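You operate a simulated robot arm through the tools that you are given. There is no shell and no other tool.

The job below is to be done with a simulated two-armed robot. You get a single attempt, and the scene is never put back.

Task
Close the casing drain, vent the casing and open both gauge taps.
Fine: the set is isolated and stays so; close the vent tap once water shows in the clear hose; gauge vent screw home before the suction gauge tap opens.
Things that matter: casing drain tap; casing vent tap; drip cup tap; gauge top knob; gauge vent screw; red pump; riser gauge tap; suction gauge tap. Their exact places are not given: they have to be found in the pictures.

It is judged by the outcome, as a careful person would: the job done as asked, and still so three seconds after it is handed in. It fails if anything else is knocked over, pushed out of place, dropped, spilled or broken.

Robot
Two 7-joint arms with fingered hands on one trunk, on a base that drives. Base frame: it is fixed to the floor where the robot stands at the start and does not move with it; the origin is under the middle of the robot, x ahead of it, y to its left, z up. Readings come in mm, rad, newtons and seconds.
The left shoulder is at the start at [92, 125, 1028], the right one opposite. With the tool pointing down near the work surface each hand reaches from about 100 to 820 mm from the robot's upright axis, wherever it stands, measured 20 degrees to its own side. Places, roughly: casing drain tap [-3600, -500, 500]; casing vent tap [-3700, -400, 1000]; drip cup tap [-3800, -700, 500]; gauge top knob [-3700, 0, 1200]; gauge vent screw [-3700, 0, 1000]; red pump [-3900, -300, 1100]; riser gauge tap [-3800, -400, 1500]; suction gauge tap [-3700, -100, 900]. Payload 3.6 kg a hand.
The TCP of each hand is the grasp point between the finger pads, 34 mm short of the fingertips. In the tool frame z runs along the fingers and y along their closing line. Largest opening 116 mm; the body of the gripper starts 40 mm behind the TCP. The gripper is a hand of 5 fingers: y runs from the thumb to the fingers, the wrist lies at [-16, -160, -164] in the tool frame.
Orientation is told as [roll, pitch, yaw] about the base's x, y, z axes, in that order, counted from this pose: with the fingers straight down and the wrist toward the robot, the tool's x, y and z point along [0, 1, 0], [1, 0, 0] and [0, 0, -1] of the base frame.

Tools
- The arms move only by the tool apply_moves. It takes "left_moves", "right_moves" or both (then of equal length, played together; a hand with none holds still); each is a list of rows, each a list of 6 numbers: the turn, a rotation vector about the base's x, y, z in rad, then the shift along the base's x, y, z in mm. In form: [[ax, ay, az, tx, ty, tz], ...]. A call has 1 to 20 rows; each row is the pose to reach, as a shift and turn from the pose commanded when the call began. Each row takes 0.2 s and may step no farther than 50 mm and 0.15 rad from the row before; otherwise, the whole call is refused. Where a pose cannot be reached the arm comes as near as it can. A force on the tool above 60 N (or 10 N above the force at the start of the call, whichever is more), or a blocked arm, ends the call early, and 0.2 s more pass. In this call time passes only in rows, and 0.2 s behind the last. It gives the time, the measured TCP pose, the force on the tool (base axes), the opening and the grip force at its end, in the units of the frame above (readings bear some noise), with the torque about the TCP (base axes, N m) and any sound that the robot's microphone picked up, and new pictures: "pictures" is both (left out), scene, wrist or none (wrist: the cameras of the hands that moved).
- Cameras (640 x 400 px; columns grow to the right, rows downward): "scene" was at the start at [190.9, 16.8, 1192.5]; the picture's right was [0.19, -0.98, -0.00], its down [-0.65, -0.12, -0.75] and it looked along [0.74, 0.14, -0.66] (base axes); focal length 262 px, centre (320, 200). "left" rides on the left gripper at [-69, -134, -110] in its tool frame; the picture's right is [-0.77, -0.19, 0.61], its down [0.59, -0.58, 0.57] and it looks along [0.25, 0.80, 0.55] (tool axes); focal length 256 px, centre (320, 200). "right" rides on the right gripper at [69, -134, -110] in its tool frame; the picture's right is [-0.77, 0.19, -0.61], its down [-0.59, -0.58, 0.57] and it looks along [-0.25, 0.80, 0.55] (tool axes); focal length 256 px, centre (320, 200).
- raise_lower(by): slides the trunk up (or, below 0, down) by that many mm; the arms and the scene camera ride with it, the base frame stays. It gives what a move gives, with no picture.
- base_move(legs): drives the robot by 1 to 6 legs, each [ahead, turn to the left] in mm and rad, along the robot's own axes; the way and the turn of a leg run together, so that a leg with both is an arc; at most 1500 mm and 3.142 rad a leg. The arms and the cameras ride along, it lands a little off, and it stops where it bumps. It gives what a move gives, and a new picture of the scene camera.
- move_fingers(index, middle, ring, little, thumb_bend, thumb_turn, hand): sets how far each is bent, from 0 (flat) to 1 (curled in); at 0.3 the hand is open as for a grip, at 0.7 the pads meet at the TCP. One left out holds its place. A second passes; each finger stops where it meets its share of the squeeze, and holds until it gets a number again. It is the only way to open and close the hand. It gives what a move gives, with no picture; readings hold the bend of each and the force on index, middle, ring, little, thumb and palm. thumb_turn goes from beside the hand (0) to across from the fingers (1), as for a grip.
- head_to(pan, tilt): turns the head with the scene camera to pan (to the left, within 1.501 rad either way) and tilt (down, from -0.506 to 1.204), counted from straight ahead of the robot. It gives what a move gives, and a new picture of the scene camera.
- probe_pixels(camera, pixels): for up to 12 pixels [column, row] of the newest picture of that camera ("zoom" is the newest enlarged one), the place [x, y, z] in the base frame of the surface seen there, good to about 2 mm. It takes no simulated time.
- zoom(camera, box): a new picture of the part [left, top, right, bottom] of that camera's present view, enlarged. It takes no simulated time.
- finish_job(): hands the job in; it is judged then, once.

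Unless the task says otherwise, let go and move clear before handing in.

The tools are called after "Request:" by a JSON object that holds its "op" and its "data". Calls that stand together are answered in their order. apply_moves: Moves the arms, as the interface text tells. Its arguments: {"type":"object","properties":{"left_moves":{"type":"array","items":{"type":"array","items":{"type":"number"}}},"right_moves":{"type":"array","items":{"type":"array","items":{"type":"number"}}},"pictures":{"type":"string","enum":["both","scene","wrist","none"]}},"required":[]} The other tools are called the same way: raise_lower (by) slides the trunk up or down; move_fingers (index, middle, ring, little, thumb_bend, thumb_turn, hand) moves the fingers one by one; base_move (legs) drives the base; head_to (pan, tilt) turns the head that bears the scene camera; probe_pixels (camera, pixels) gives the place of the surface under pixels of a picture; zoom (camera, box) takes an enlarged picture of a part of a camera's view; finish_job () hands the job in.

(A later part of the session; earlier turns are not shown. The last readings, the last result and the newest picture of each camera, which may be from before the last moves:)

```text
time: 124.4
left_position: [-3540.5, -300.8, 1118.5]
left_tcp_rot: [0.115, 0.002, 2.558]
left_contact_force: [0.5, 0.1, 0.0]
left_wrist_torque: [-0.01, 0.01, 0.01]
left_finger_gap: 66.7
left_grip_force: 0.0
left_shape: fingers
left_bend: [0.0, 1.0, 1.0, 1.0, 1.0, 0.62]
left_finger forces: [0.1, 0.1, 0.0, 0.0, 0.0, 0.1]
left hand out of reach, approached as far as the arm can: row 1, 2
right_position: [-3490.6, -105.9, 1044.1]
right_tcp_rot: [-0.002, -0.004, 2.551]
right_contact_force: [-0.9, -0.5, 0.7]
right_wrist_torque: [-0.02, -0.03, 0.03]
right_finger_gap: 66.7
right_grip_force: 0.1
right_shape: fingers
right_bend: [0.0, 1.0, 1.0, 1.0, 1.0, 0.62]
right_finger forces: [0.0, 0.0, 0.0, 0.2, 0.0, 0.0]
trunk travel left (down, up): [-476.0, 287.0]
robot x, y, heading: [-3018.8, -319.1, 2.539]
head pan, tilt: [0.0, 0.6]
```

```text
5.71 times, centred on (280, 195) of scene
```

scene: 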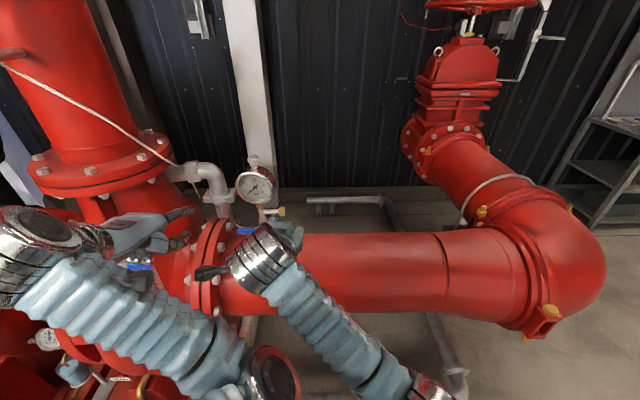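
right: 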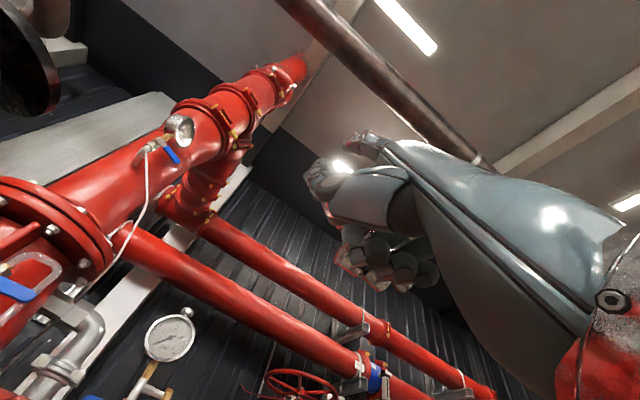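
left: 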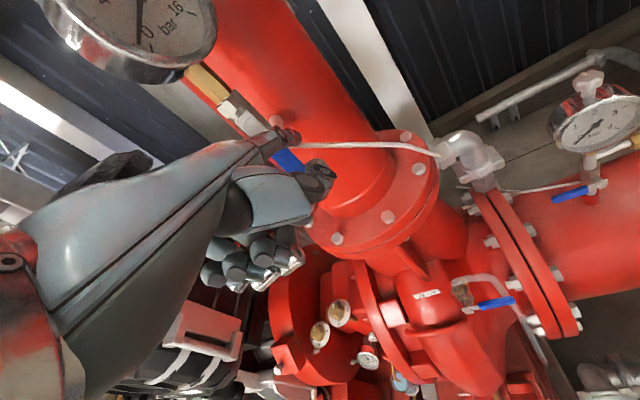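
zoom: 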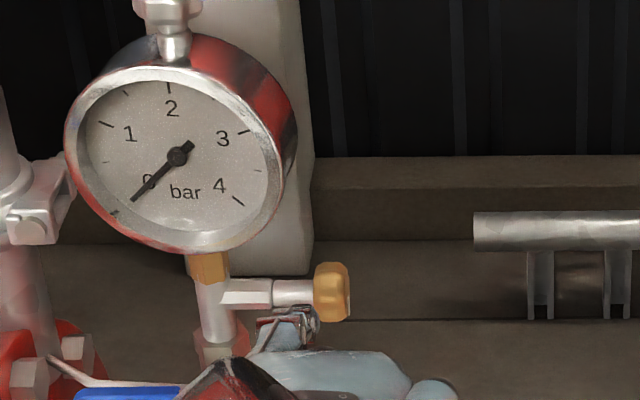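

The right index is at (300,320) in zoom, just below-front of the knob (332,290). I'll probe its tip.

Request:
{"op": "probe_pixels", "data": {"camera": "zoom", "pixels": [[308, 315], [300, 325], [285, 335], [270, 345], [335, 290], [315, 330], [330, 300]]}}

Request:
{"op": "zoom", "data": {"camera": "right", "box": [160, 60, 480, 260]}}

```text
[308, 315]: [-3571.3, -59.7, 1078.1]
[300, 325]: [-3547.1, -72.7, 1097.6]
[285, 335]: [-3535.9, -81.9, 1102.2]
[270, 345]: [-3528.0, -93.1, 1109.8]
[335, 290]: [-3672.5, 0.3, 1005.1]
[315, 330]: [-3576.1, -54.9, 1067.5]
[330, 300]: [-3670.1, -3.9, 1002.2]
```

```text
2.00 times, centred on (320, 160) of right
```

zoom: 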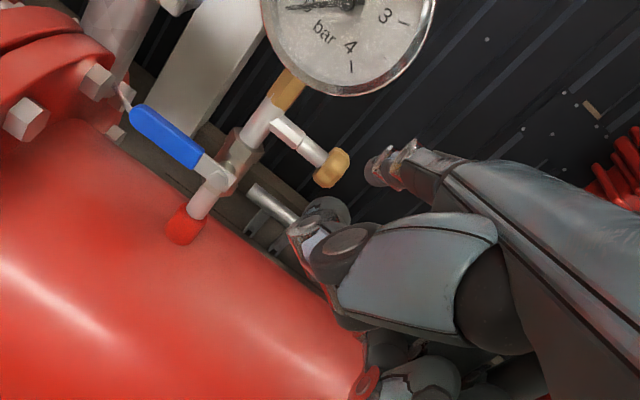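

The wrist camera gives a fine view: knob at (332,165), index at (390,170), tap lever at (165,135). I'll bring the index over the top of the knob with ~20 mm of clearance.

Request:
{"op": "apply_moves", "data": {"right_moves": [[0, 0, 0, -31, 18, -10], [0, 0, 0, -62, 36, -19], [0, 0, 0, -92.7, 53.9, -19]], "pictures": "wrist"}}

Request:
{"op": "zoom", "data": {"camera": "right", "box": [160, 60, 480, 260]}}

Request:
{"op": "zoom", "data": {"camera": "scene", "box": [224, 160, 336, 230]}}

```text
time: 125.2
left_position: [-3541.0, -298.6, 1118.1]
left_tcp_rot: [0.116, 0.002, 2.557]
left_contact_force: [-0.3, 0.6, -0.3]
left_wrist_torque: [-0.01, 0.0, 0.01]
left_finger_gap: 66.6
left_grip_force: 0.1
left_shape: fingers
left_bend: [0.0, 1.0, 1.0, 1.0, 1.0, 0.62]
left_finger forces: [0.0, 0.1, 0.0, 0.0, 0.0, 0.1]
right_position: [-3583.0, -49.3, 1023.6]
right_tcp_rot: [-0.001, -0.004, 2.549]
right_contact_force: [0.2, -0.2, 0.4]
right_wrist_torque: [-0.03, 0.01, -0.01]
right_finger_gap: 66.8
right_grip_force: 0.1
right_shape: fingers
right_bend: [0.0, 1.0, 1.0, 1.0, 1.0, 0.62]
right_finger forces: [0.0, 0.0, 0.0, 0.0, 0.0, 0.1]
trunk travel left (down, up): [-476.0, 287.0]
robot x, y, heading: [-3019.6, -322.0, 2.536]
head pan, tilt: [0.0, 0.6]
```

right: 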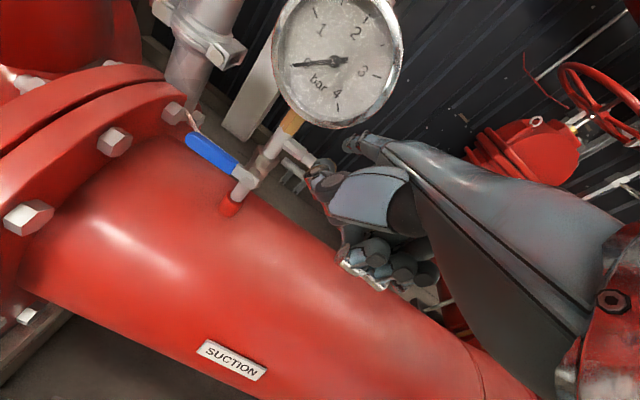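

```text
2.00 times, centred on (320, 160) of right
```

zoom: 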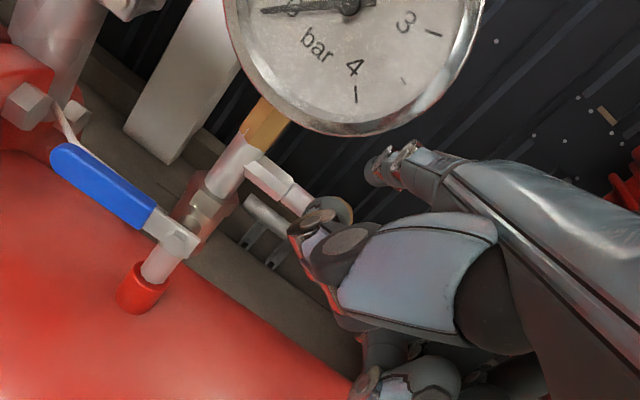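

```text
5.71 times, centred on (280, 195) of scene
```

zoom: 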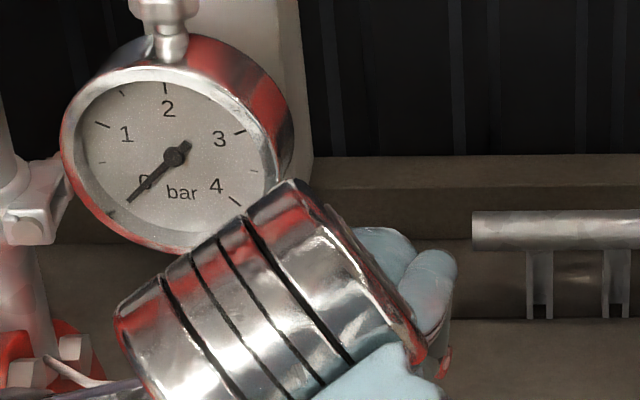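

The knob is hidden by the thumb in the wrist view. I'll swing the right thumb across under the fist to clear both the view and the screw stem.

Request:
{"op": "move_fingers", "data": {"hand": "right", "thumb_bend": 1.0, "thumb_turn": 1.0}}

Request:
{"op": "zoom", "data": {"camera": "right", "box": [240, 90, 480, 240]}}

```text
time: 126.2
left_position: [-3538.7, -299.7, 1118.5]
left_tcp_rot: [0.117, 0.003, 2.558]
left_contact_force: [0.5, -0.6, -0.3]
left_wrist_torque: [0.0, 0.02, -0.02]
left_finger_gap: 66.5
left_grip_force: 0.1
left_shape: fingers
left_bend: [0.0, 1.0, 1.0, 1.0, 1.0, 0.62]
left_finger forces: [0.0, 0.1, 0.1, 0.2, 0.1, 0.1]
right_position: [-3581.1, -49.7, 1023.6]
right_tcp_rot: [0.0, -0.002, 2.548]
right_contact_force: [0.8, 0.4, 0.6]
right_wrist_torque: [0.01, 0.01, 0.0]
right_finger_gap: 63.5
right_grip_force: 0.0
right_shape: fingers
right_bend: [0.0, 1.0, 1.0, 1.0, 1.0, 1.0]
right_finger forces: [0.1, 0.0, 0.0, 0.0, 0.0, 0.0]
trunk travel left (down, up): [-476.0, 287.0]
robot x, y, heading: [-3018.8, -320.2, 2.535]
head pan, tilt: [0.0, 0.6]
```

```text
2.67 times, centred on (360, 165) of right
```

zoom: 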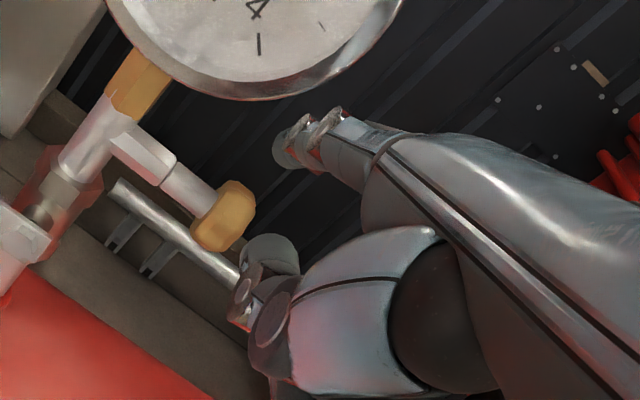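

Now both the knob (225,215) and index tip (290,145) are visible. Probing them in this view.

Request:
{"op": "probe_pixels", "data": {"camera": "zoom", "pixels": [[225, 215], [235, 190], [205, 240], [250, 195], [285, 150], [280, 160], [300, 145], [330, 140], [270, 245], [185, 195]]}}

```text
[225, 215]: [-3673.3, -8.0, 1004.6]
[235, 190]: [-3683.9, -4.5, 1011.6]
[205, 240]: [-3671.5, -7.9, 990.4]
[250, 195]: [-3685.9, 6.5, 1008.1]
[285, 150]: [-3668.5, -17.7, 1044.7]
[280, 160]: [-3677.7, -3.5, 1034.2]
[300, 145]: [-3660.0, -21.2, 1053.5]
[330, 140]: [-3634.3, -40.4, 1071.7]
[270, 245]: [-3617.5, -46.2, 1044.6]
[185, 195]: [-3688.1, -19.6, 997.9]
```

The index is lined up with the knob (u≈−2052), tip end n≈−3057, about 12–18 mm above the knob top. I'll advance 11 mm and press down gently to feel contact.

Request:
{"op": "apply_moves", "data": {"right_moves": [[0, 0, 0, -9.1, 6.1, 0], [0, 0, 0, -9.1, 6.1, -7], [0, 0, 0, -9.1, 6.1, -13], [0, 0, 0, -9.1, 6.1, -18], [0, 0, 0, -9.1, 6.1, -23]], "pictures": "wrist"}}

Request:
{"op": "zoom", "data": {"camera": "right", "box": [240, 90, 480, 240]}}

```text
time: 127.4
left_position: [-3539.5, -300.1, 1117.7]
left_tcp_rot: [0.118, 0.002, 2.557]
left_contact_force: [0.4, -0.1, -0.2]
left_wrist_torque: [0.0, -0.01, -0.01]
left_finger_gap: 66.8
left_grip_force: 0.1
left_shape: fingers
left_bend: [0.0, 1.0, 1.0, 1.0, 1.0, 0.62]
left_finger forces: [0.0, 0.0, 0.0, 0.1, 0.1, 0.0]
right_position: [-3591.3, -44.7, 1002.8]
right_tcp_rot: [0.003, -0.002, 2.547]
right_contact_force: [-0.8, -0.1, 0.2]
right_wrist_torque: [0.03, -0.02, 0.0]
right_finger_gap: 63.4
right_grip_force: 0.1
right_shape: fingers
right_bend: [0.0, 1.0, 1.0, 1.0, 1.0, 1.0]
right_finger forces: [0.0, 0.0, 0.0, 0.1, 0.0, 0.0]
trunk travel left (down, up): [-476.0, 287.0]
robot x, y, heading: [-3018.9, -319.6, 2.536]
head pan, tilt: [0.0, 0.6]
```

right: 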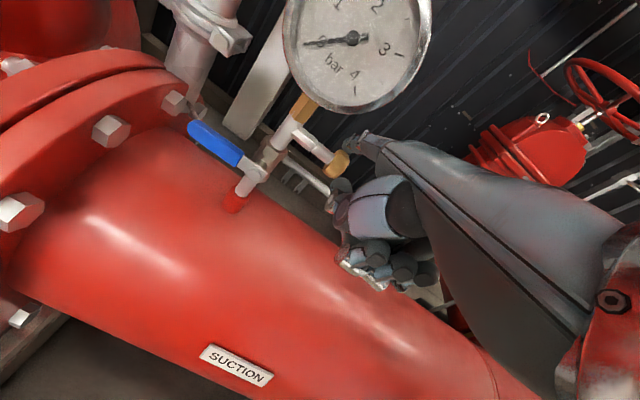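

```text
2.67 times, centred on (360, 165) of right
```

zoom: 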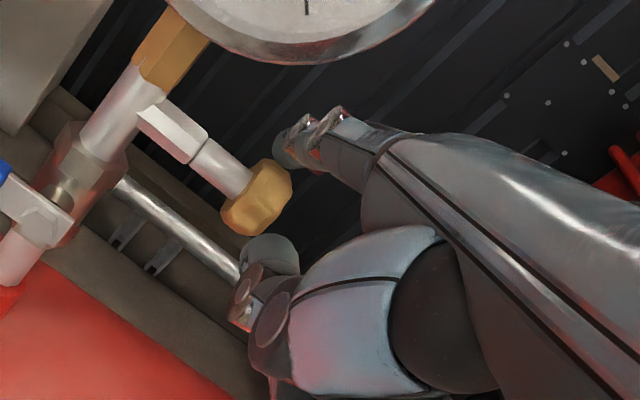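

No contact yet at TCP z≈1003; the gap is small. Going down farther in small steps.

Request:
{"op": "apply_moves", "data": {"right_moves": [[0, 0, 0, 0, 0, -5], [0, 0, 0, 0, 0, -9], [0, 0, 0, 0, 0, -13], [0, 0, 0, 0, 0, -17]], "pictures": "wrist"}}

Request:
{"op": "zoom", "data": {"camera": "right", "box": [240, 90, 480, 240]}}

```text
time: 128.4
left_position: [-3538.9, -299.5, 1117.7]
left_tcp_rot: [0.116, 0.004, 2.558]
left_contact_force: [-0.3, -0.4, -0.6]
left_wrist_torque: [-0.02, 0.02, 0.01]
left_finger_gap: 67.0
left_grip_force: 0.1
left_shape: fingers
left_bend: [0.0, 1.0, 1.0, 1.0, 1.0, 0.62]
left_finger forces: [0.1, 0.1, 0.1, 0.1, 0.1, 0.0]
right_position: [-3592.1, -43.9, 986.2]
right_tcp_rot: [0.003, -0.007, 2.549]
right_contact_force: [-2.6, 1.7, 8.1]
right_wrist_torque: [0.37, 0.71, -0.01]
right_finger_gap: 68.3
right_grip_force: 4.4
right_shape: fingers
right_bend: [0.0, 1.0, 1.0, 1.0, 1.0, 1.0]
right_finger forces: [8.4, 0.0, 0.1, 0.0, 0.0, 0.0]
trunk travel left (down, up): [-476.0, 287.0]
robot x, y, heading: [-3017.6, -317.9, 2.533]
head pan, tilt: [0.0, 0.6]
```

right: 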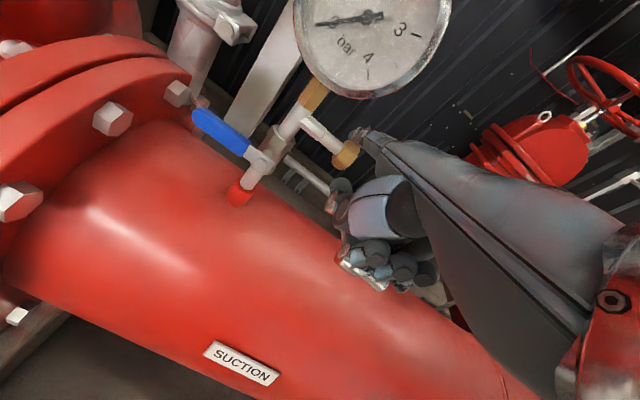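

```text
2.67 times, centred on (360, 165) of right
```

zoom: 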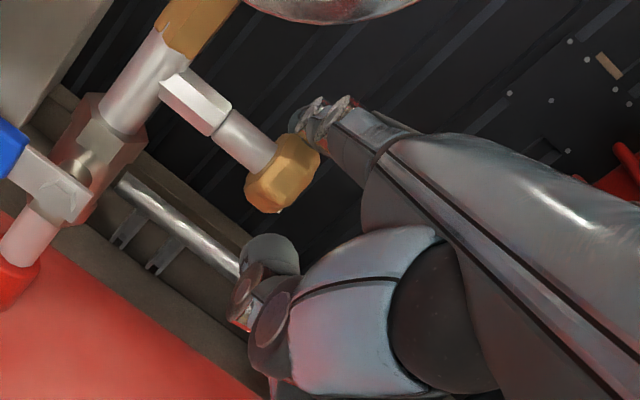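

Contact with about 8 N on top of the knob. Now I stroke the finger forward along its own axis (top of knob away from me = clockwise seen from the knob's end).

Request:
{"op": "apply_moves", "data": {"right_moves": [[0, 0, 0, -7.5, 5, -4.3], [0, 0, 0, -15, 10, -8.6], [0, 0, 0, -22.5, 15, -13], [0, 0, 0, -30, 20, -17]], "pictures": "wrist"}}

Request:
{"op": "zoom", "data": {"camera": "right", "box": [240, 90, 480, 240]}}

```text
time: 129.4
left_position: [-3538.6, -299.7, 1118.2]
left_tcp_rot: [0.118, 0.0, 2.558]
left_contact_force: [0.2, -0.2, -0.7]
left_wrist_torque: [0.02, 0.0, -0.04]
left_finger_gap: 66.7
left_grip_force: 0.1
left_shape: fingers
left_bend: [0.0, 1.0, 1.0, 1.0, 1.0, 0.62]
left_finger forces: [0.0, 0.0, 0.0, 0.0, 0.1, 0.0]
right_position: [-3621.3, -26.3, 967.7]
right_tcp_rot: [0.001, -0.008, 2.55]
right_contact_force: [-6.4, 5.0, 14.7]
right_wrist_torque: [0.28, 0.8, -0.14]
right_finger_gap: 68.9
right_grip_force: 8.6
right_shape: fingers
right_bend: [0.0, 1.0, 1.0, 1.0, 1.0, 1.0]
right_finger forces: [17.2, 0.0, 0.1, 0.0, 0.0, 0.0]
trunk travel left (down, up): [-476.0, 287.0]
robot x, y, heading: [-3019.5, -321.4, 2.535]
head pan, tilt: [0.0, 0.6]
```

right: 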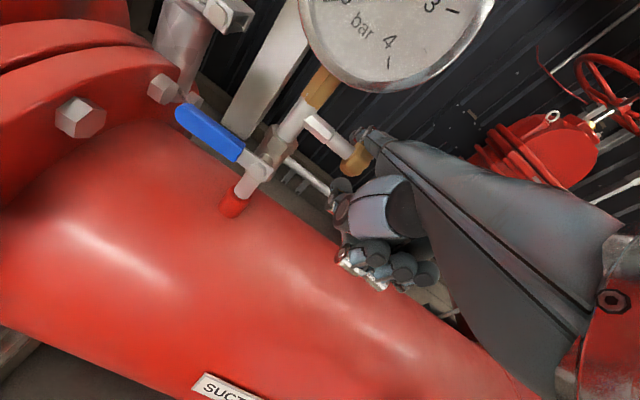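

```text
2.67 times, centred on (360, 165) of right
```

zoom: 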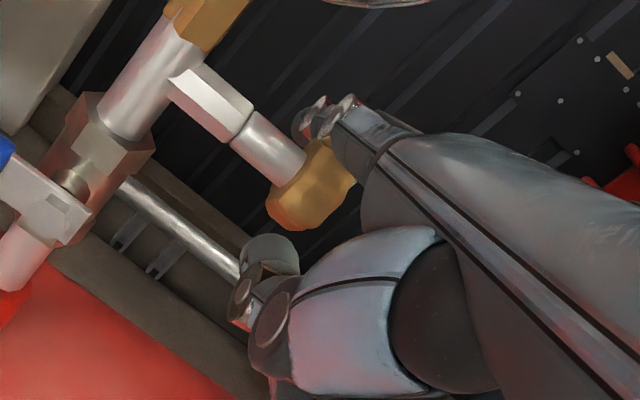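

The press rose to 17 N without dragging much. I'll lift off, return the finger and look closely at the knob to see if it turned or travelled.

Request:
{"op": "apply_moves", "data": {"right_moves": [[0, 0, 0, 0, 0, 18], [0, 0, 0, 8, -5, 34], [0, 0, 0, 30, -20, 40], [0, 0, 0, 50, -34, 40]], "pictures": "wrist"}}

Request:
{"op": "zoom", "data": {"camera": "right", "box": [272, 100, 368, 160]}}

Request:
{"op": "zoom", "data": {"camera": "scene", "box": [240, 185, 304, 225]}}

```text
time: 130.4
left_position: [-3539.7, -300.2, 1118.6]
left_tcp_rot: [0.116, 0.002, 2.557]
left_contact_force: [0.4, 0.2, -0.2]
left_wrist_torque: [0.01, -0.04, 0.01]
left_finger_gap: 67.0
left_grip_force: 0.1
left_shape: fingers
left_bend: [0.0, 1.0, 1.0, 1.0, 1.0, 0.62]
left_finger forces: [0.0, 0.0, 0.1, 0.1, 0.0, 0.1]
right_position: [-3570.8, -56.9, 1007.4]
right_tcp_rot: [-0.001, -0.005, 2.546]
right_contact_force: [-0.1, -0.2, 0.1]
right_wrist_torque: [-0.02, 0.01, 0.0]
right_finger_gap: 63.6
right_grip_force: 0.1
right_shape: fingers
right_bend: [0.0, 1.0, 1.0, 1.0, 1.0, 1.0]
right_finger forces: [0.0, 0.0, 0.0, 0.0, 0.0, 0.1]
trunk travel left (down, up): [-476.0, 287.0]
robot x, y, heading: [-3017.2, -317.6, 2.537]
head pan, tilt: [0.0, 0.6]
```

right: 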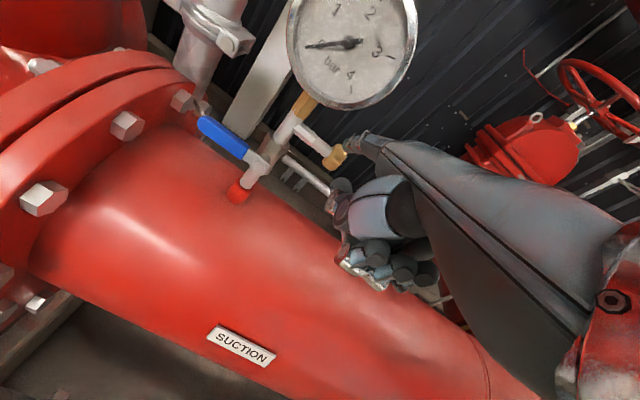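

```text
6.67 times, centred on (320, 130) of right
```

zoom: 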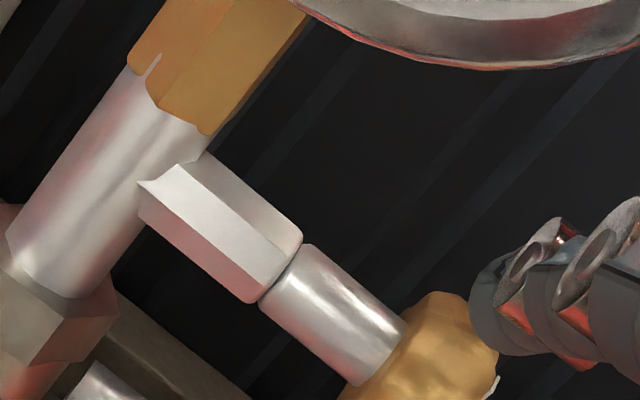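

```text
10.00 times, centred on (272, 205) of scene
```

zoom: 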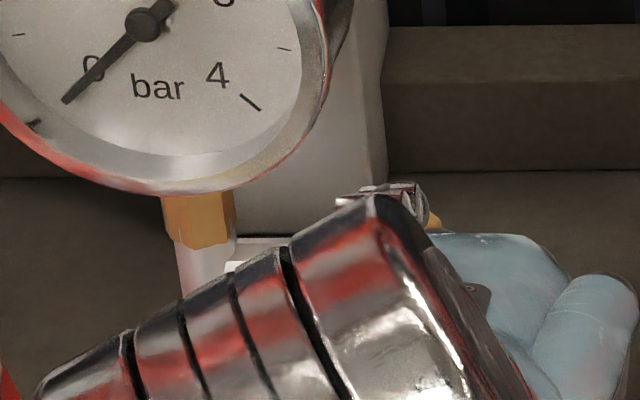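

The knob carries a small white mark on its end (490,385). I'll zoom on the knob itself to use that mark as a turn indicator.

Request:
{"op": "zoom", "data": {"camera": "right", "box": [300, 130, 380, 180]}}

Request:
{"op": "probe_pixels", "data": {"camera": "zoom", "pixels": [[230, 200], [265, 160], [300, 180], [310, 200], [270, 230], [200, 240], [130, 170], [50, 110], [320, 220], [305, 225]]}}

```text
8.00 times, centred on (340, 155) of right
```

zoom: 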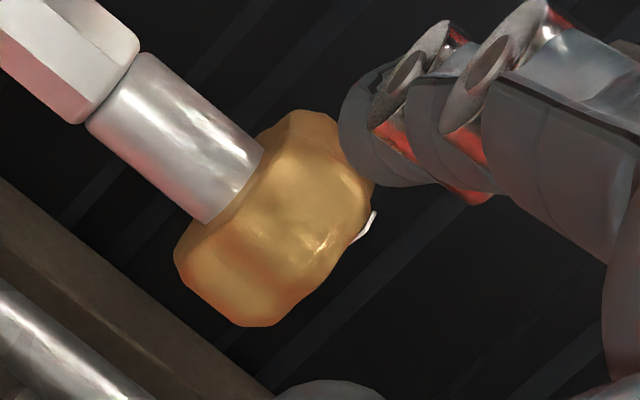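

```text
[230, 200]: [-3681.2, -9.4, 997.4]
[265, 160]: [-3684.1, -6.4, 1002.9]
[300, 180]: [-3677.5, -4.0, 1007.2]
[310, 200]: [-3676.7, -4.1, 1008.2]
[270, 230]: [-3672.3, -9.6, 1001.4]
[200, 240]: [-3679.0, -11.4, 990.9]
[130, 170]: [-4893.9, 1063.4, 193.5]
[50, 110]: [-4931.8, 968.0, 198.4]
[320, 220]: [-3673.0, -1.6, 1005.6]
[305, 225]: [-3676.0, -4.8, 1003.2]
```

I can't tell yet if it turned. I'll move the right hand back and right to open the head camera's view of the knob and its mark.

Request:
{"op": "apply_moves", "data": {"right_moves": [[0, 0, 0, 30, -20, 10], [0, 0, 0, 60, -40, 20], [0, 0, 0, 86, -8, 20], [0, 0, 0, 114, 34, 20], [0, 0, 0, 142, 76, 20]], "pictures": "scene"}}

Request:
{"op": "zoom", "data": {"camera": "scene", "box": [248, 190, 296, 220]}}

Request:
{"op": "probe_pixels", "data": {"camera": "zoom", "pixels": [[300, 250], [345, 250], [350, 280], [360, 240], [220, 240], [130, 240]]}}

```text
refused: row 4 steps farther than a row can; nothing moved
```

```text
13.33 times, centred on (272, 205) of scene
```

zoom: 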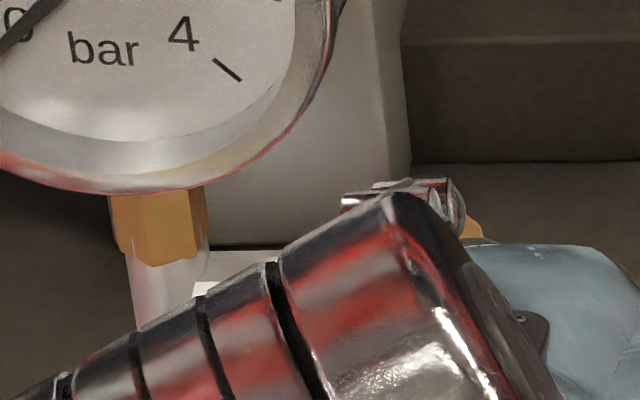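

```text
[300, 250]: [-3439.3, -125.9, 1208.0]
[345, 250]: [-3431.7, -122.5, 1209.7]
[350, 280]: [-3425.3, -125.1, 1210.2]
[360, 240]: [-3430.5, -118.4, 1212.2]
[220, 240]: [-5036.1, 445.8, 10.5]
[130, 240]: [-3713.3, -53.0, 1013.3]
```

The move was refused for too large a step; I'll repeat it with smaller steps.

Request:
{"op": "apply_moves", "data": {"right_moves": [[0, 0, 0, 30, -20, 10], [0, 0, 0, 60, -40, 20], [0, 0, 0, 82, -7, 20], [0, 0, 0, 104, 26, 20], [0, 0, 0, 126, 59, 20], [0, 0, 0, 142, 83, 20]], "pictures": "scene"}}

Request:
{"op": "zoom", "data": {"camera": "scene", "box": [248, 190, 296, 220]}}

Request:
{"op": "probe_pixels", "data": {"camera": "zoom", "pixels": [[410, 230], [440, 230], [410, 270], [300, 240], [350, 240], [230, 240]]}}

```text
time: 131.2
left_position: [-3539.7, -299.0, 1118.0]
left_tcp_rot: [0.119, 0.003, 2.557]
left_contact_force: [0.4, -1.0, 0.7]
left_wrist_torque: [0.0, -0.01, 0.0]
left_finger_gap: 66.6
left_grip_force: 0.1
left_shape: fingers
left_bend: [0.0, 1.0, 1.0, 1.0, 1.0, 0.62]
left_finger forces: [0.1, 0.0, 0.0, 0.0, 0.0, 0.0]
right_position: [-3490.0, -20.7, 1023.6]
right_tcp_rot: [-0.119, -0.056, 2.494]
right_contact_force: [0.5, 0.7, 0.2]
right_wrist_torque: [-0.01, -0.01, 0.0]
right_finger_gap: 63.8
right_grip_force: 0.2
right_shape: fingers
right_bend: [0.0, 1.0, 1.0, 1.0, 1.0, 1.0]
right_finger forces: [0.0, 0.0, 0.0, 0.1, 0.0, 0.0]
trunk travel left (down, up): [-476.0, 287.0]
robot x, y, heading: [-3016.6, -318.7, 2.535]
head pan, tilt: [0.0, 0.6]
stopped in row 3 (right hand): the arm was blocked; the commanded pose is now the measured one
```

scene: 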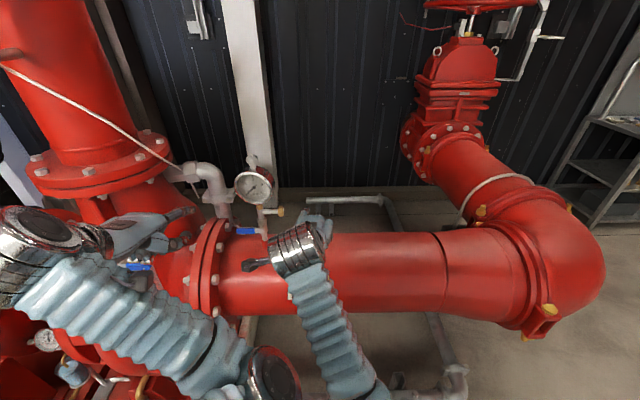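

```text
13.33 times, centred on (272, 205) of scene
```

zoom: 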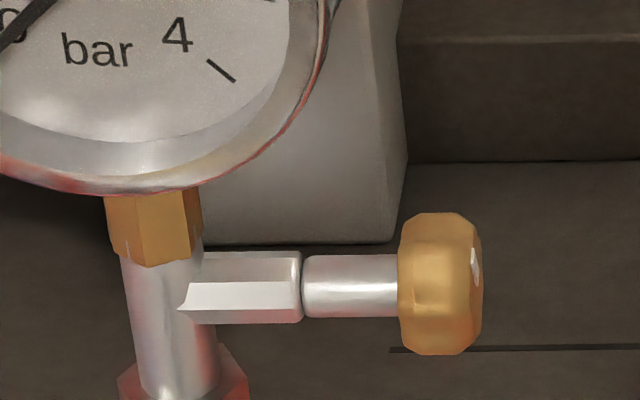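

```text
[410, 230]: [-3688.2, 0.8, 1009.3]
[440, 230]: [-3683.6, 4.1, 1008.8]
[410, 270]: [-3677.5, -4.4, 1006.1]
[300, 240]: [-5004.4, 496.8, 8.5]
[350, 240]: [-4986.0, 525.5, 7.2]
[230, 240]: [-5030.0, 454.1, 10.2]
```

The white mark on the knob's end moved from the lower part to above the middle ((475,265) in zoom): the knob turned clockwise, so stroking works. My arms brushed each other on the retreat, so first I'll give the left arm more room (forward, level) and re-level the right hand.

Request:
{"op": "apply_moves", "data": {"left_moves": [[0.033, -0.022, 0, -17, 11, 0], [0.066, -0.044, 0, -34, 22, 0], [0.0985, -0.065, 0, -50, 33, 0]], "right_moves": [[-0.043, 0.009, 0.018, 0, 0, 0], [-0.086, 0.018, 0.037, 0, 0, 0], [-0.129, 0.027, 0.055, 0, 0, 0]], "pictures": "scene"}}

Request:
{"op": "zoom", "data": {"camera": "scene", "box": [248, 190, 296, 220]}}

```text
time: 132.0
left_position: [-3591.4, -266.9, 1116.4]
left_tcp_rot: [-0.002, 0.001, 2.558]
left_contact_force: [0.7, -0.7, -0.7]
left_wrist_torque: [-0.01, -0.01, -0.04]
left_finger_gap: 66.5
left_grip_force: 0.1
left_shape: fingers
left_bend: [0.0, 1.0, 1.0, 1.0, 1.0, 0.62]
left_finger forces: [0.1, 0.1, 0.0, 0.0, 0.0, 0.0]
right_position: [-3490.0, -13.4, 1019.5]
right_tcp_rot: [-0.012, -0.002, 2.539]
right_contact_force: [0.0, 0.7, 0.0]
right_wrist_torque: [-0.01, 0.0, 0.03]
right_finger_gap: 63.6
right_grip_force: 0.0
right_shape: fingers
right_bend: [0.0, 1.0, 1.0, 1.0, 1.0, 1.0]
right_finger forces: [0.0, 0.0, 0.0, 0.0, 0.0, 0.0]
trunk travel left (down, up): [-476.0, 287.0]
robot x, y, heading: [-3018.1, -317.1, 2.534]
head pan, tilt: [0.0, 0.6]
```

scene: 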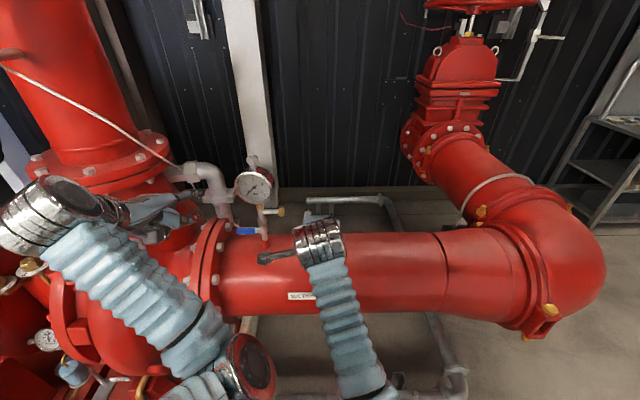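

```text
13.33 times, centred on (272, 205) of scene
```

zoom: 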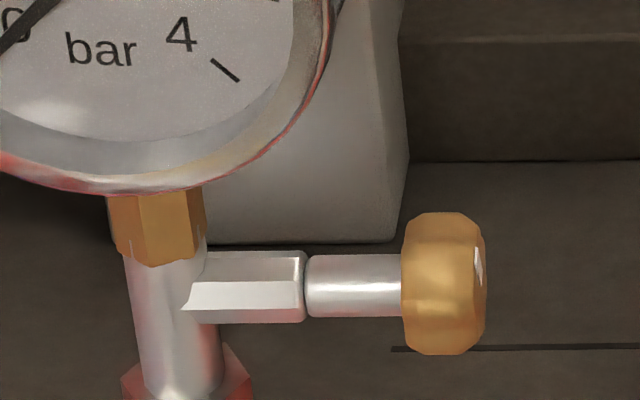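

The view is clear and the mark shows ~130° of turn from one stroke. I'll now do two full strokes in one go with a gentler press.

Request:
{"op": "apply_moves", "data": {"right_moves": [[0, 0, 0, -22, -32, 0], [0, 0, 0, -43, -64, 0], [0, 0, 0, -72, -47, -4], [0, 0, 0, -102, -30.6, -8], [0, 0, 0, -102, -30.6, -20], [0, 0, 0, -102, -30.6, -32.5], [0, 0, 0, -109.5, -25.6, -36.5], [0, 0, 0, -117, -20.6, -40.5], [0, 0, 0, -124.5, -15.6, -44.5], [0, 0, 0, -132, -10.6, -48.5], [0, 0, 0, -132, -10.6, -28], [0, 0, 0, -132, -10.6, -8], [0, 0, 0, -117, -20.6, -8], [0, 0, 0, -102, -30.6, -8], [0, 0, 0, -102, -30.6, -20], [0, 0, 0, -102, -30.6, -32.5], [0, 0, 0, -109.5, -25.6, -36.5], [0, 0, 0, -117, -20.6, -40.5], [0, 0, 0, -124.5, -15.6, -44.5], [0, 0, 0, -132, -10.6, -48.5]], "pictures": "wrist"}}

Request:
{"op": "zoom", "data": {"camera": "right", "box": [240, 90, 480, 240]}}

```text
time: 132.6
left_position: [-3591.8, -267.5, 1116.2]
left_tcp_rot: [-0.001, 0.0, 2.558]
left_contact_force: [-0.5, 0.6, 1.1]
left_wrist_torque: [0.0, 0.01, 0.04]
left_finger_gap: 66.6
left_grip_force: 0.1
left_shape: fingers
left_bend: [0.0, 1.0, 1.0, 1.0, 1.0, 0.62]
left_finger forces: [0.0, 0.0, 0.1, 0.0, 0.1, 0.1]
right_position: [-3520.8, -16.5, 1002.9]
right_tcp_rot: [-0.117, -0.025, 2.484]
right_contact_force: [-0.5, -0.3, 0.4]
right_wrist_torque: [-0.01, 0.01, 0.04]
right_finger_gap: 63.5
right_grip_force: 0.1
right_shape: fingers
right_bend: [0.0, 1.0, 1.0, 1.0, 1.0, 1.0]
right_finger forces: [0.0, 0.0, 0.0, 0.0, 0.1, 0.0]
trunk travel left (down, up): [-476.0, 287.0]
robot x, y, heading: [-3017.6, -320.4, 2.535]
head pan, tilt: [0.0, 0.6]
stopped in row 3 (right hand): the arm was blocked; the commanded pose is now the measured one
```

right: 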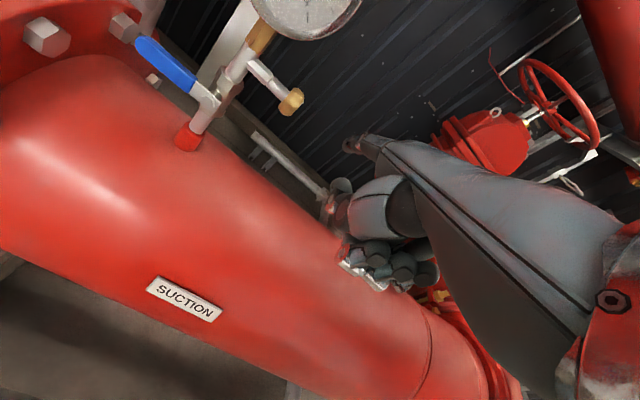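

```text
2.67 times, centred on (360, 165) of right
```

zoom: 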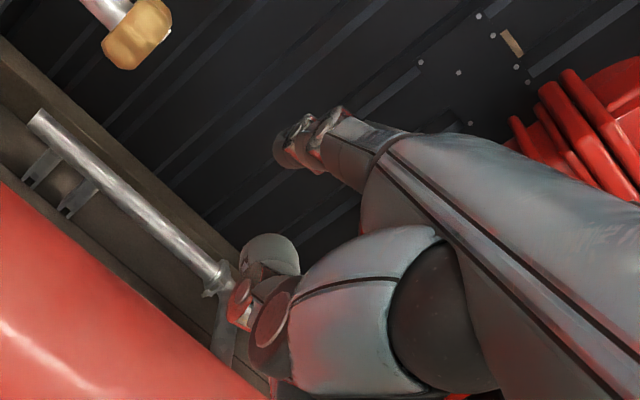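

The right arm bumped the left arm again on its way in. I'll park the left arm low on my left side (z≈800) so its elbow leaves the middle, then re-level the right hand.

Request:
{"op": "apply_moves", "data": {"left_moves": [[0, 0, 0, 10.7, -16.1, -45], [0, 0, 0, 21.4, -32.2, -90], [0, 0, 0, 32, -48.3, -135], [0, 0, 0, 42.7, -64.4, -180], [0, 0, 0, 53.4, -80.5, -225], [0, 0, 0, 64, -96.6, -270], [0, 0, 0, 74.8, -112.8, -315]], "right_moves": [[0, 0, 0, 0, 0, 0], [0, 0, 0, 0, 0, 0], [0, 0, 0, 0, 0, 0], [0, 0, 0, 0, 0, 0], [-0.036, 0.017, 0.022, 0, 0, 4], [-0.072, 0.034, 0.044, 0, 0, 8], [-0.108, 0.052, 0.065, 0, 0, 12]], "pictures": "scene"}}

Request:
{"op": "zoom", "data": {"camera": "scene", "box": [248, 190, 296, 220]}}

```text
time: 134.2
left_position: [-3515.5, -379.8, 803.3]
left_tcp_rot: [-0.003, 0.0, 2.557]
left_contact_force: [-0.2, 0.2, 0.1]
left_wrist_torque: [0.01, 0.01, -0.02]
left_finger_gap: 66.8
left_grip_force: 0.0
left_shape: fingers
left_bend: [0.0, 1.0, 1.0, 1.0, 1.0, 0.62]
left_finger forces: [0.1, 0.0, 0.1, 0.0, 0.0, 0.1]
right_position: [-3519.2, -14.7, 1014.7]
right_tcp_rot: [-0.002, -0.005, 2.544]
right_contact_force: [-0.5, -0.5, -0.4]
right_wrist_torque: [0.01, -0.01, -0.03]
right_finger_gap: 63.6
right_grip_force: 0.0
right_shape: fingers
right_bend: [0.0, 1.0, 1.0, 1.0, 1.0, 1.0]
right_finger forces: [0.0, 0.0, 0.0, 0.0, 0.0, 0.1]
trunk travel left (down, up): [-476.0, 287.0]
robot x, y, heading: [-3020.8, -321.8, 2.538]
head pan, tilt: [0.0, 0.6]
```

scene: 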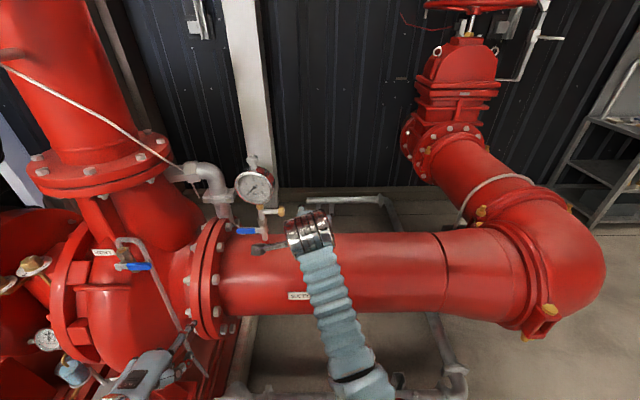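

```text
13.33 times, centred on (272, 205) of scene
```

zoom: 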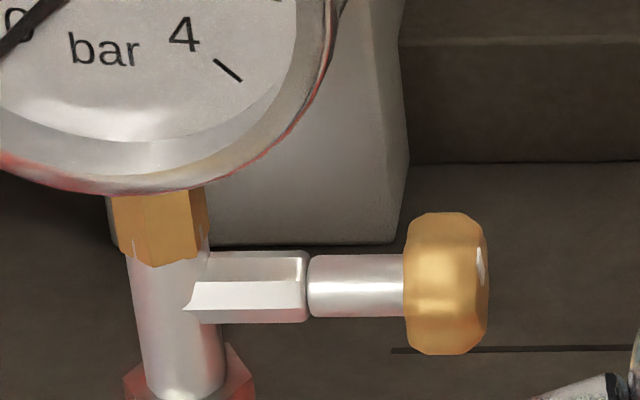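

The left arm is parked low and clear; the knob and its mark are well visible. Now the two strokes again.

Request:
{"op": "apply_moves", "data": {"right_moves": [[0, 0, 0, -17, -25, 0], [0, 0, 0, -34, -50, 0], [0, 0, 0, -53, -38, -2], [0, 0, 0, -72.8, -29, -3], [0, 0, 0, -72.8, -29, -15], [0, 0, 0, -72.8, -29, -27.7], [0, 0, 0, -80.3, -24, -31.7], [0, 0, 0, -87.8, -19, -35.7], [0, 0, 0, -95.3, -14, -39.7], [0, 0, 0, -102.8, -9, -43.7], [0, 0, 0, -102.8, -9, -23], [0, 0, 0, -102.8, -9, -3], [0, 0, 0, -87.8, -19, -3], [0, 0, 0, -72.8, -29, -3], [0, 0, 0, -72.8, -29, -15], [0, 0, 0, -72.8, -29, -27.7], [0, 0, 0, -80.3, -24, -31.7], [0, 0, 0, -87.8, -19, -35.7], [0, 0, 0, -95.3, -14, -39.7], [0, 0, 0, -102.8, -9, -43.7]], "pictures": "wrist"}}

Request:
{"op": "zoom", "data": {"camera": "right", "box": [240, 90, 480, 240]}}

```text
time: 138.4
left_position: [-3517.2, -380.4, 802.6]
left_tcp_rot: [-0.002, 0.001, 2.556]
left_contact_force: [0.6, 0.0, -0.3]
left_wrist_torque: [0.02, 0.04, -0.02]
left_finger_gap: 66.6
left_grip_force: 0.1
left_shape: fingers
left_bend: [0.0, 1.0, 1.0, 1.0, 1.0, 0.62]
left_finger forces: [0.0, 0.0, 0.0, 0.1, 0.0, 0.1]
right_position: [-3623.2, -24.4, 972.8]
right_tcp_rot: [0.004, -0.006, 2.546]
right_contact_force: [-0.1, 1.5, 2.0]
right_wrist_torque: [-0.02, 0.09, -0.09]
right_finger_gap: 64.0
right_grip_force: 0.7
right_shape: fingers
right_bend: [0.0, 1.0, 1.0, 1.0, 1.0, 1.0]
right_finger forces: [1.5, 0.0, 0.0, 0.0, 0.1, 0.0]
trunk travel left (down, up): [-476.0, 287.0]
robot x, y, heading: [-3020.5, -319.7, 2.536]
head pan, tilt: [0.0, 0.6]
```

right: 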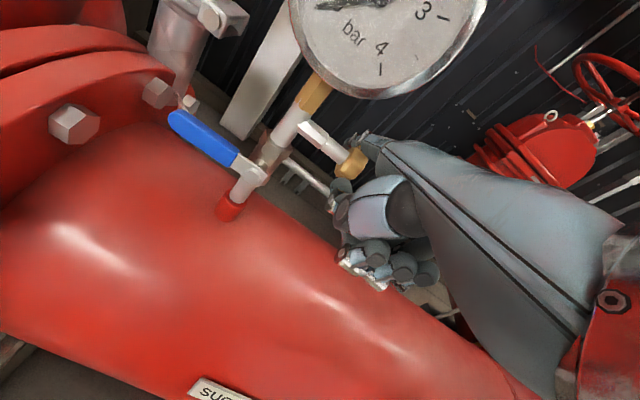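

```text
2.67 times, centred on (360, 165) of right
```

zoom: 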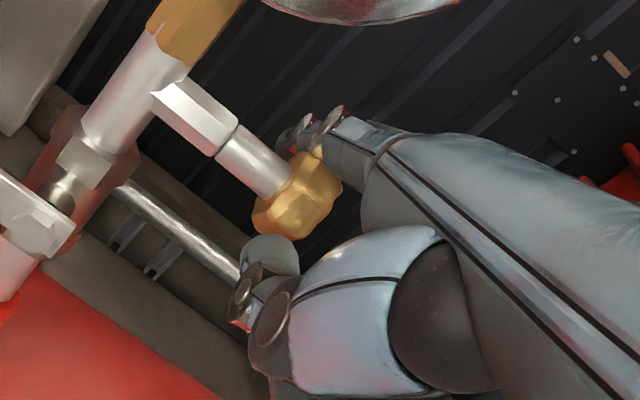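

The strokes ran smoothly and the facets show a different face. I'll lift off and step aside to read the mark.

Request:
{"op": "apply_moves", "data": {"right_moves": [[0, 0, 0, 0, 0, 20], [0, 0, 0, 0, 0, 40], [0, 0, 0, 15, -10, 40.7], [0, 0, 0, 30, -20, 40.7], [0, 0, 0, 49.8, -29, 41.7], [0, 0, 0, 68.8, -41, 43.7], [0, 0, 0, 85.8, -16, 43.7], [0, 0, 0, 102.8, 9, 43.7]], "pictures": "none"}}

Request:
{"op": "zoom", "data": {"camera": "scene", "box": [248, 190, 296, 220]}}

```text
time: 140.4
left_position: [-3516.9, -378.5, 804.5]
left_tcp_rot: [-0.001, 0.0, 2.555]
left_contact_force: [-0.8, -0.8, 1.2]
left_wrist_torque: [0.02, -0.02, 0.01]
left_finger_gap: 66.8
left_grip_force: 0.0
left_shape: fingers
left_bend: [0.0, 1.0, 1.0, 1.0, 1.0, 0.62]
left_finger forces: [0.0, 0.0, 0.0, 0.1, 0.0, 0.0]
right_position: [-3514.9, 22.6, 1024.8]
right_tcp_rot: [-0.053, -0.045, 2.515]
right_contact_force: [0.8, -0.6, 0.1]
right_wrist_torque: [0.0, 0.02, 0.02]
right_finger_gap: 63.4
right_grip_force: 0.0
right_shape: fingers
right_bend: [0.0, 1.0, 1.0, 1.0, 1.0, 1.0]
right_finger forces: [0.1, 0.1, 0.0, 0.0, 0.0, 0.1]
trunk travel left (down, up): [-476.0, 287.0]
robot x, y, heading: [-3018.6, -322.0, 2.533]
head pan, tilt: [0.0, 0.6]
stopped in row 8 (right hand): the arm was blocked; the commanded pose is now the measured one
```

```text
13.33 times, centred on (272, 205) of scene
```

zoom: 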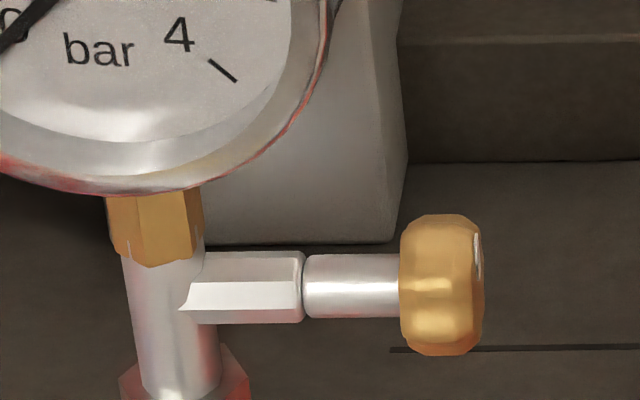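

The mark now stands at β≈110–145° (upper part), only a bit beyond the earlier ~80°, so either the lighter strokes slipped or the screw is nearly home. I'll do one firmer stroke and read the force.

Request:
{"op": "apply_moves", "data": {"right_moves": [[-0.035, -0.003, 0.017, -26, -38, 0], [-0.069, -0.005, 0.034, -52, -76, -4], [-0.069, -0.005, 0.034, -65, -71.8, -9], [-0.069, -0.005, 0.034, -77, -66.6, -13], [-0.069, -0.005, 0.034, -77, -66.6, -28], [-0.069, -0.005, 0.034, -77, -66.6, -42.8], [-0.069, -0.005, 0.034, -84.5, -61.6, -47.3], [-0.069, -0.005, 0.034, -92, -56.6, -51.8], [-0.069, -0.005, 0.034, -99.5, -51.6, -56.3], [-0.069, -0.005, 0.034, -107, -46.6, -60.8]], "pictures": "wrist"}}

Request:
{"op": "zoom", "data": {"camera": "right", "box": [240, 90, 480, 240]}}

```text
time: 142.6
left_position: [-3514.0, -378.4, 805.4]
left_tcp_rot: [0.002, 0.002, 2.556]
left_contact_force: [0.6, -0.1, 0.2]
left_wrist_torque: [-0.01, 0.06, 0.02]
left_finger_gap: 66.5
left_grip_force: 0.1
left_shape: fingers
left_bend: [0.0, 1.0, 1.0, 1.0, 1.0, 0.62]
left_finger forces: [0.1, 0.0, 0.0, 0.0, 0.0, 0.0]
right_position: [-3616.7, -21.0, 965.3]
right_tcp_rot: [0.01, 0.005, 2.544]
right_contact_force: [22.4, 13.2, 3.0]
right_wrist_torque: [-0.54, 1.15, -1.47]
right_finger_gap: 63.4
right_grip_force: 12.9
right_shape: fingers
right_bend: [0.0, 1.0, 1.0, 1.0, 1.0, 1.0]
right_finger forces: [24.9, 0.1, 0.0, 0.0, 0.1, 0.0]
trunk travel left (down, up): [-476.0, 287.0]
robot x, y, heading: [-3018.2, -323.9, 2.523]
head pan, tilt: [0.0, 0.6]
```

right: 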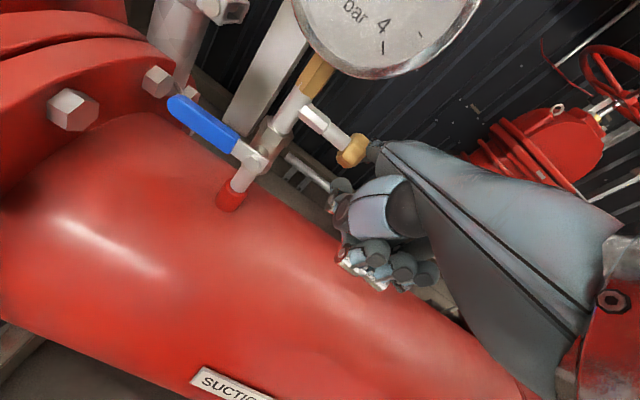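

```text
2.67 times, centred on (360, 165) of right
```

zoom: 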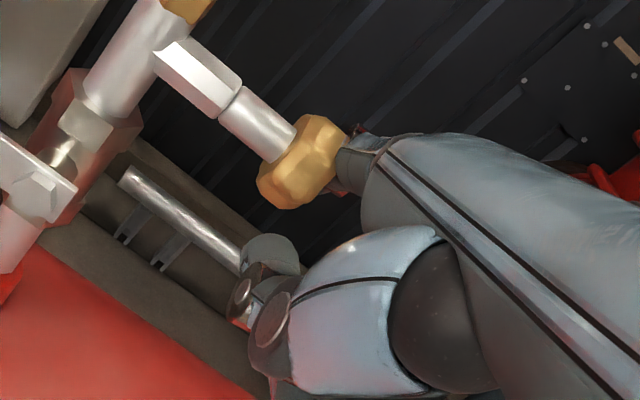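

The force is mainly sideways (about 23 N along the shaft): the finger slid to the right end of the knob. I'll move it right, off the knob, lift and re-check the picture.

Request:
{"op": "apply_moves", "data": {"right_moves": [[0, 0, 0, 6, 8, 0], [0, 0, 0, 12, 15, 12], [0, 0, 0, 16, 10, 35], [0, 0, 0, 30, 0, 50], [0, 0, 0, 46, -10, 50]], "pictures": "wrist"}}

Request:
{"op": "zoom", "data": {"camera": "right", "box": [240, 80, 400, 180]}}

Request:
{"op": "probe_pixels", "data": {"camera": "zoom", "pixels": [[400, 260], [380, 250], [440, 240], [470, 215], [430, 290], [480, 270], [300, 190], [490, 225]]}}

```text
time: 144.0
left_position: [-3517.3, -379.8, 803.4]
left_tcp_rot: [-0.003, 0.002, 2.556]
left_contact_force: [0.6, -0.2, 0.3]
left_wrist_torque: [-0.04, -0.02, 0.02]
left_finger_gap: 66.8
left_grip_force: 0.0
left_shape: fingers
left_bend: [0.0, 1.0, 1.0, 1.0, 1.0, 0.62]
left_finger forces: [0.0, 0.1, 0.0, 0.1, 0.1, 0.0]
right_position: [-3569.5, 8.8, 1020.8]
right_tcp_rot: [-0.044, -0.029, 2.508]
right_contact_force: [-1.0, -0.1, -0.2]
right_wrist_torque: [0.0, 0.0, 0.01]
right_finger_gap: 63.5
right_grip_force: 0.1
right_shape: fingers
right_bend: [0.0, 1.0, 1.0, 1.0, 1.0, 1.0]
right_finger forces: [0.0, 0.1, 0.0, 0.0, 0.0, 0.1]
trunk travel left (down, up): [-476.0, 287.0]
robot x, y, heading: [-3021.0, -321.0, 2.531]
head pan, tilt: [0.0, 0.6]
stopped in row 5 (right hand): the arm was blocked; the commanded pose is now the measured one
```

right: 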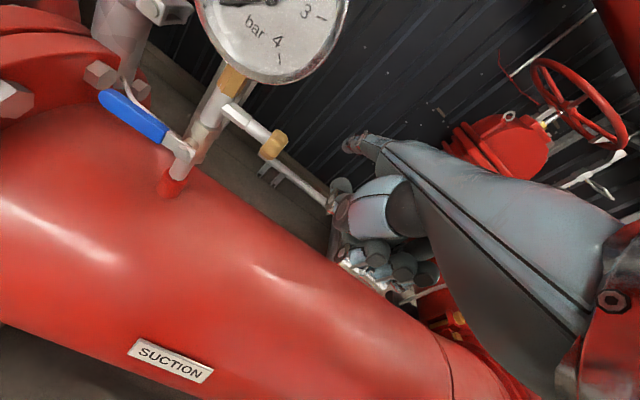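

```text
4.00 times, centred on (320, 130) of right
```

zoom: 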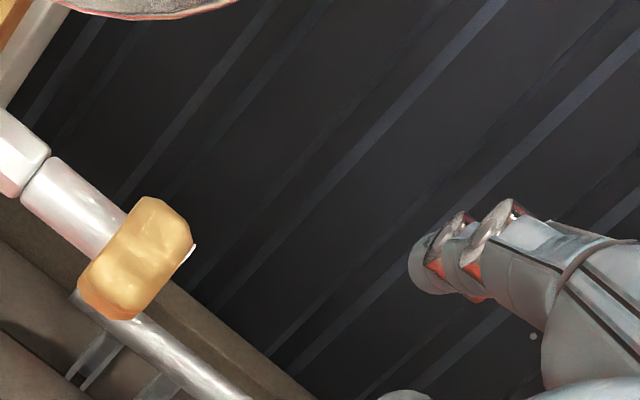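

```text
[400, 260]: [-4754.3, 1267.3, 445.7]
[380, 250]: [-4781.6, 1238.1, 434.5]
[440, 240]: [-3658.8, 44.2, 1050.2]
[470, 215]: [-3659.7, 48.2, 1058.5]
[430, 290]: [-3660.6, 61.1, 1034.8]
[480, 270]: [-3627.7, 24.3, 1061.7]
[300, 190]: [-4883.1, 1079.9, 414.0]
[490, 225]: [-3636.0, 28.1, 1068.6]
```

The right arm keeps jumping near a joint limit because it reaches across my body. I'll withdraw it, turn the base 0.35 rad left so the knob lies straight in front of the right shoulder, and approach again.

Request:
{"op": "apply_moves", "data": {"right_moves": [[0.01, 0.005, 0.01, 30, -10, 15], [0.02, 0.01, 0.02, 60, -15, 30], [0.03, 0.01, 0.03, 95, -10, 40], [0.03, 0.01, 0.04, 130, 0, 50], [0.03, 0.01, 0.04, 160, 20, 50]], "pictures": "none"}}

Request:
{"op": "zoom", "data": {"camera": "scene", "box": [248, 190, 296, 220]}}

```text
time: 145.4
left_position: [-3516.2, -379.4, 802.8]
left_tcp_rot: [-0.002, 0.002, 2.555]
left_contact_force: [-1.3, 0.0, 0.5]
left_wrist_torque: [0.0, 0.0, -0.01]
left_finger_gap: 66.7
left_grip_force: 0.1
left_shape: fingers
left_bend: [0.0, 1.0, 1.0, 1.0, 1.0, 0.62]
left_finger forces: [0.0, 0.0, 0.1, 0.0, 0.0, 0.0]
right_position: [-3396.6, 59.4, 1081.9]
right_tcp_rot: [-0.157, -0.098, 2.528]
right_contact_force: [0.3, -0.3, -0.2]
right_wrist_torque: [-0.02, -0.02, 0.01]
right_finger_gap: 63.3
right_grip_force: 0.1
right_shape: fingers
right_bend: [0.0, 1.0, 1.0, 1.0, 1.0, 1.0]
right_finger forces: [0.1, 0.0, 0.0, 0.0, 0.0, 0.0]
trunk travel left (down, up): [-476.0, 287.0]
robot x, y, heading: [-3018.0, -320.4, 2.531]
head pan, tilt: [0.0, 0.6]
stopped in row 5 (right hand): the arm was blocked; the commanded pose is now the measured one
```

```text
13.33 times, centred on (272, 205) of scene
```

zoom: 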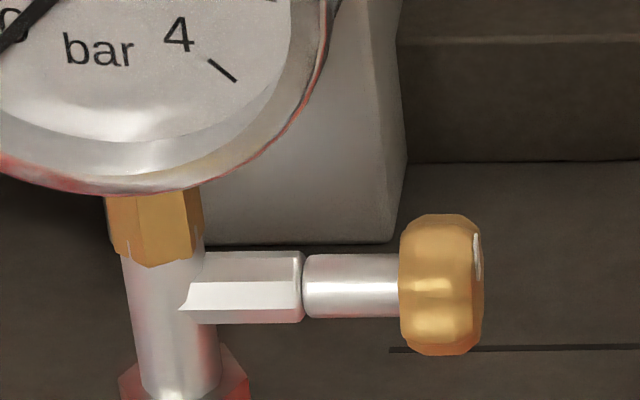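

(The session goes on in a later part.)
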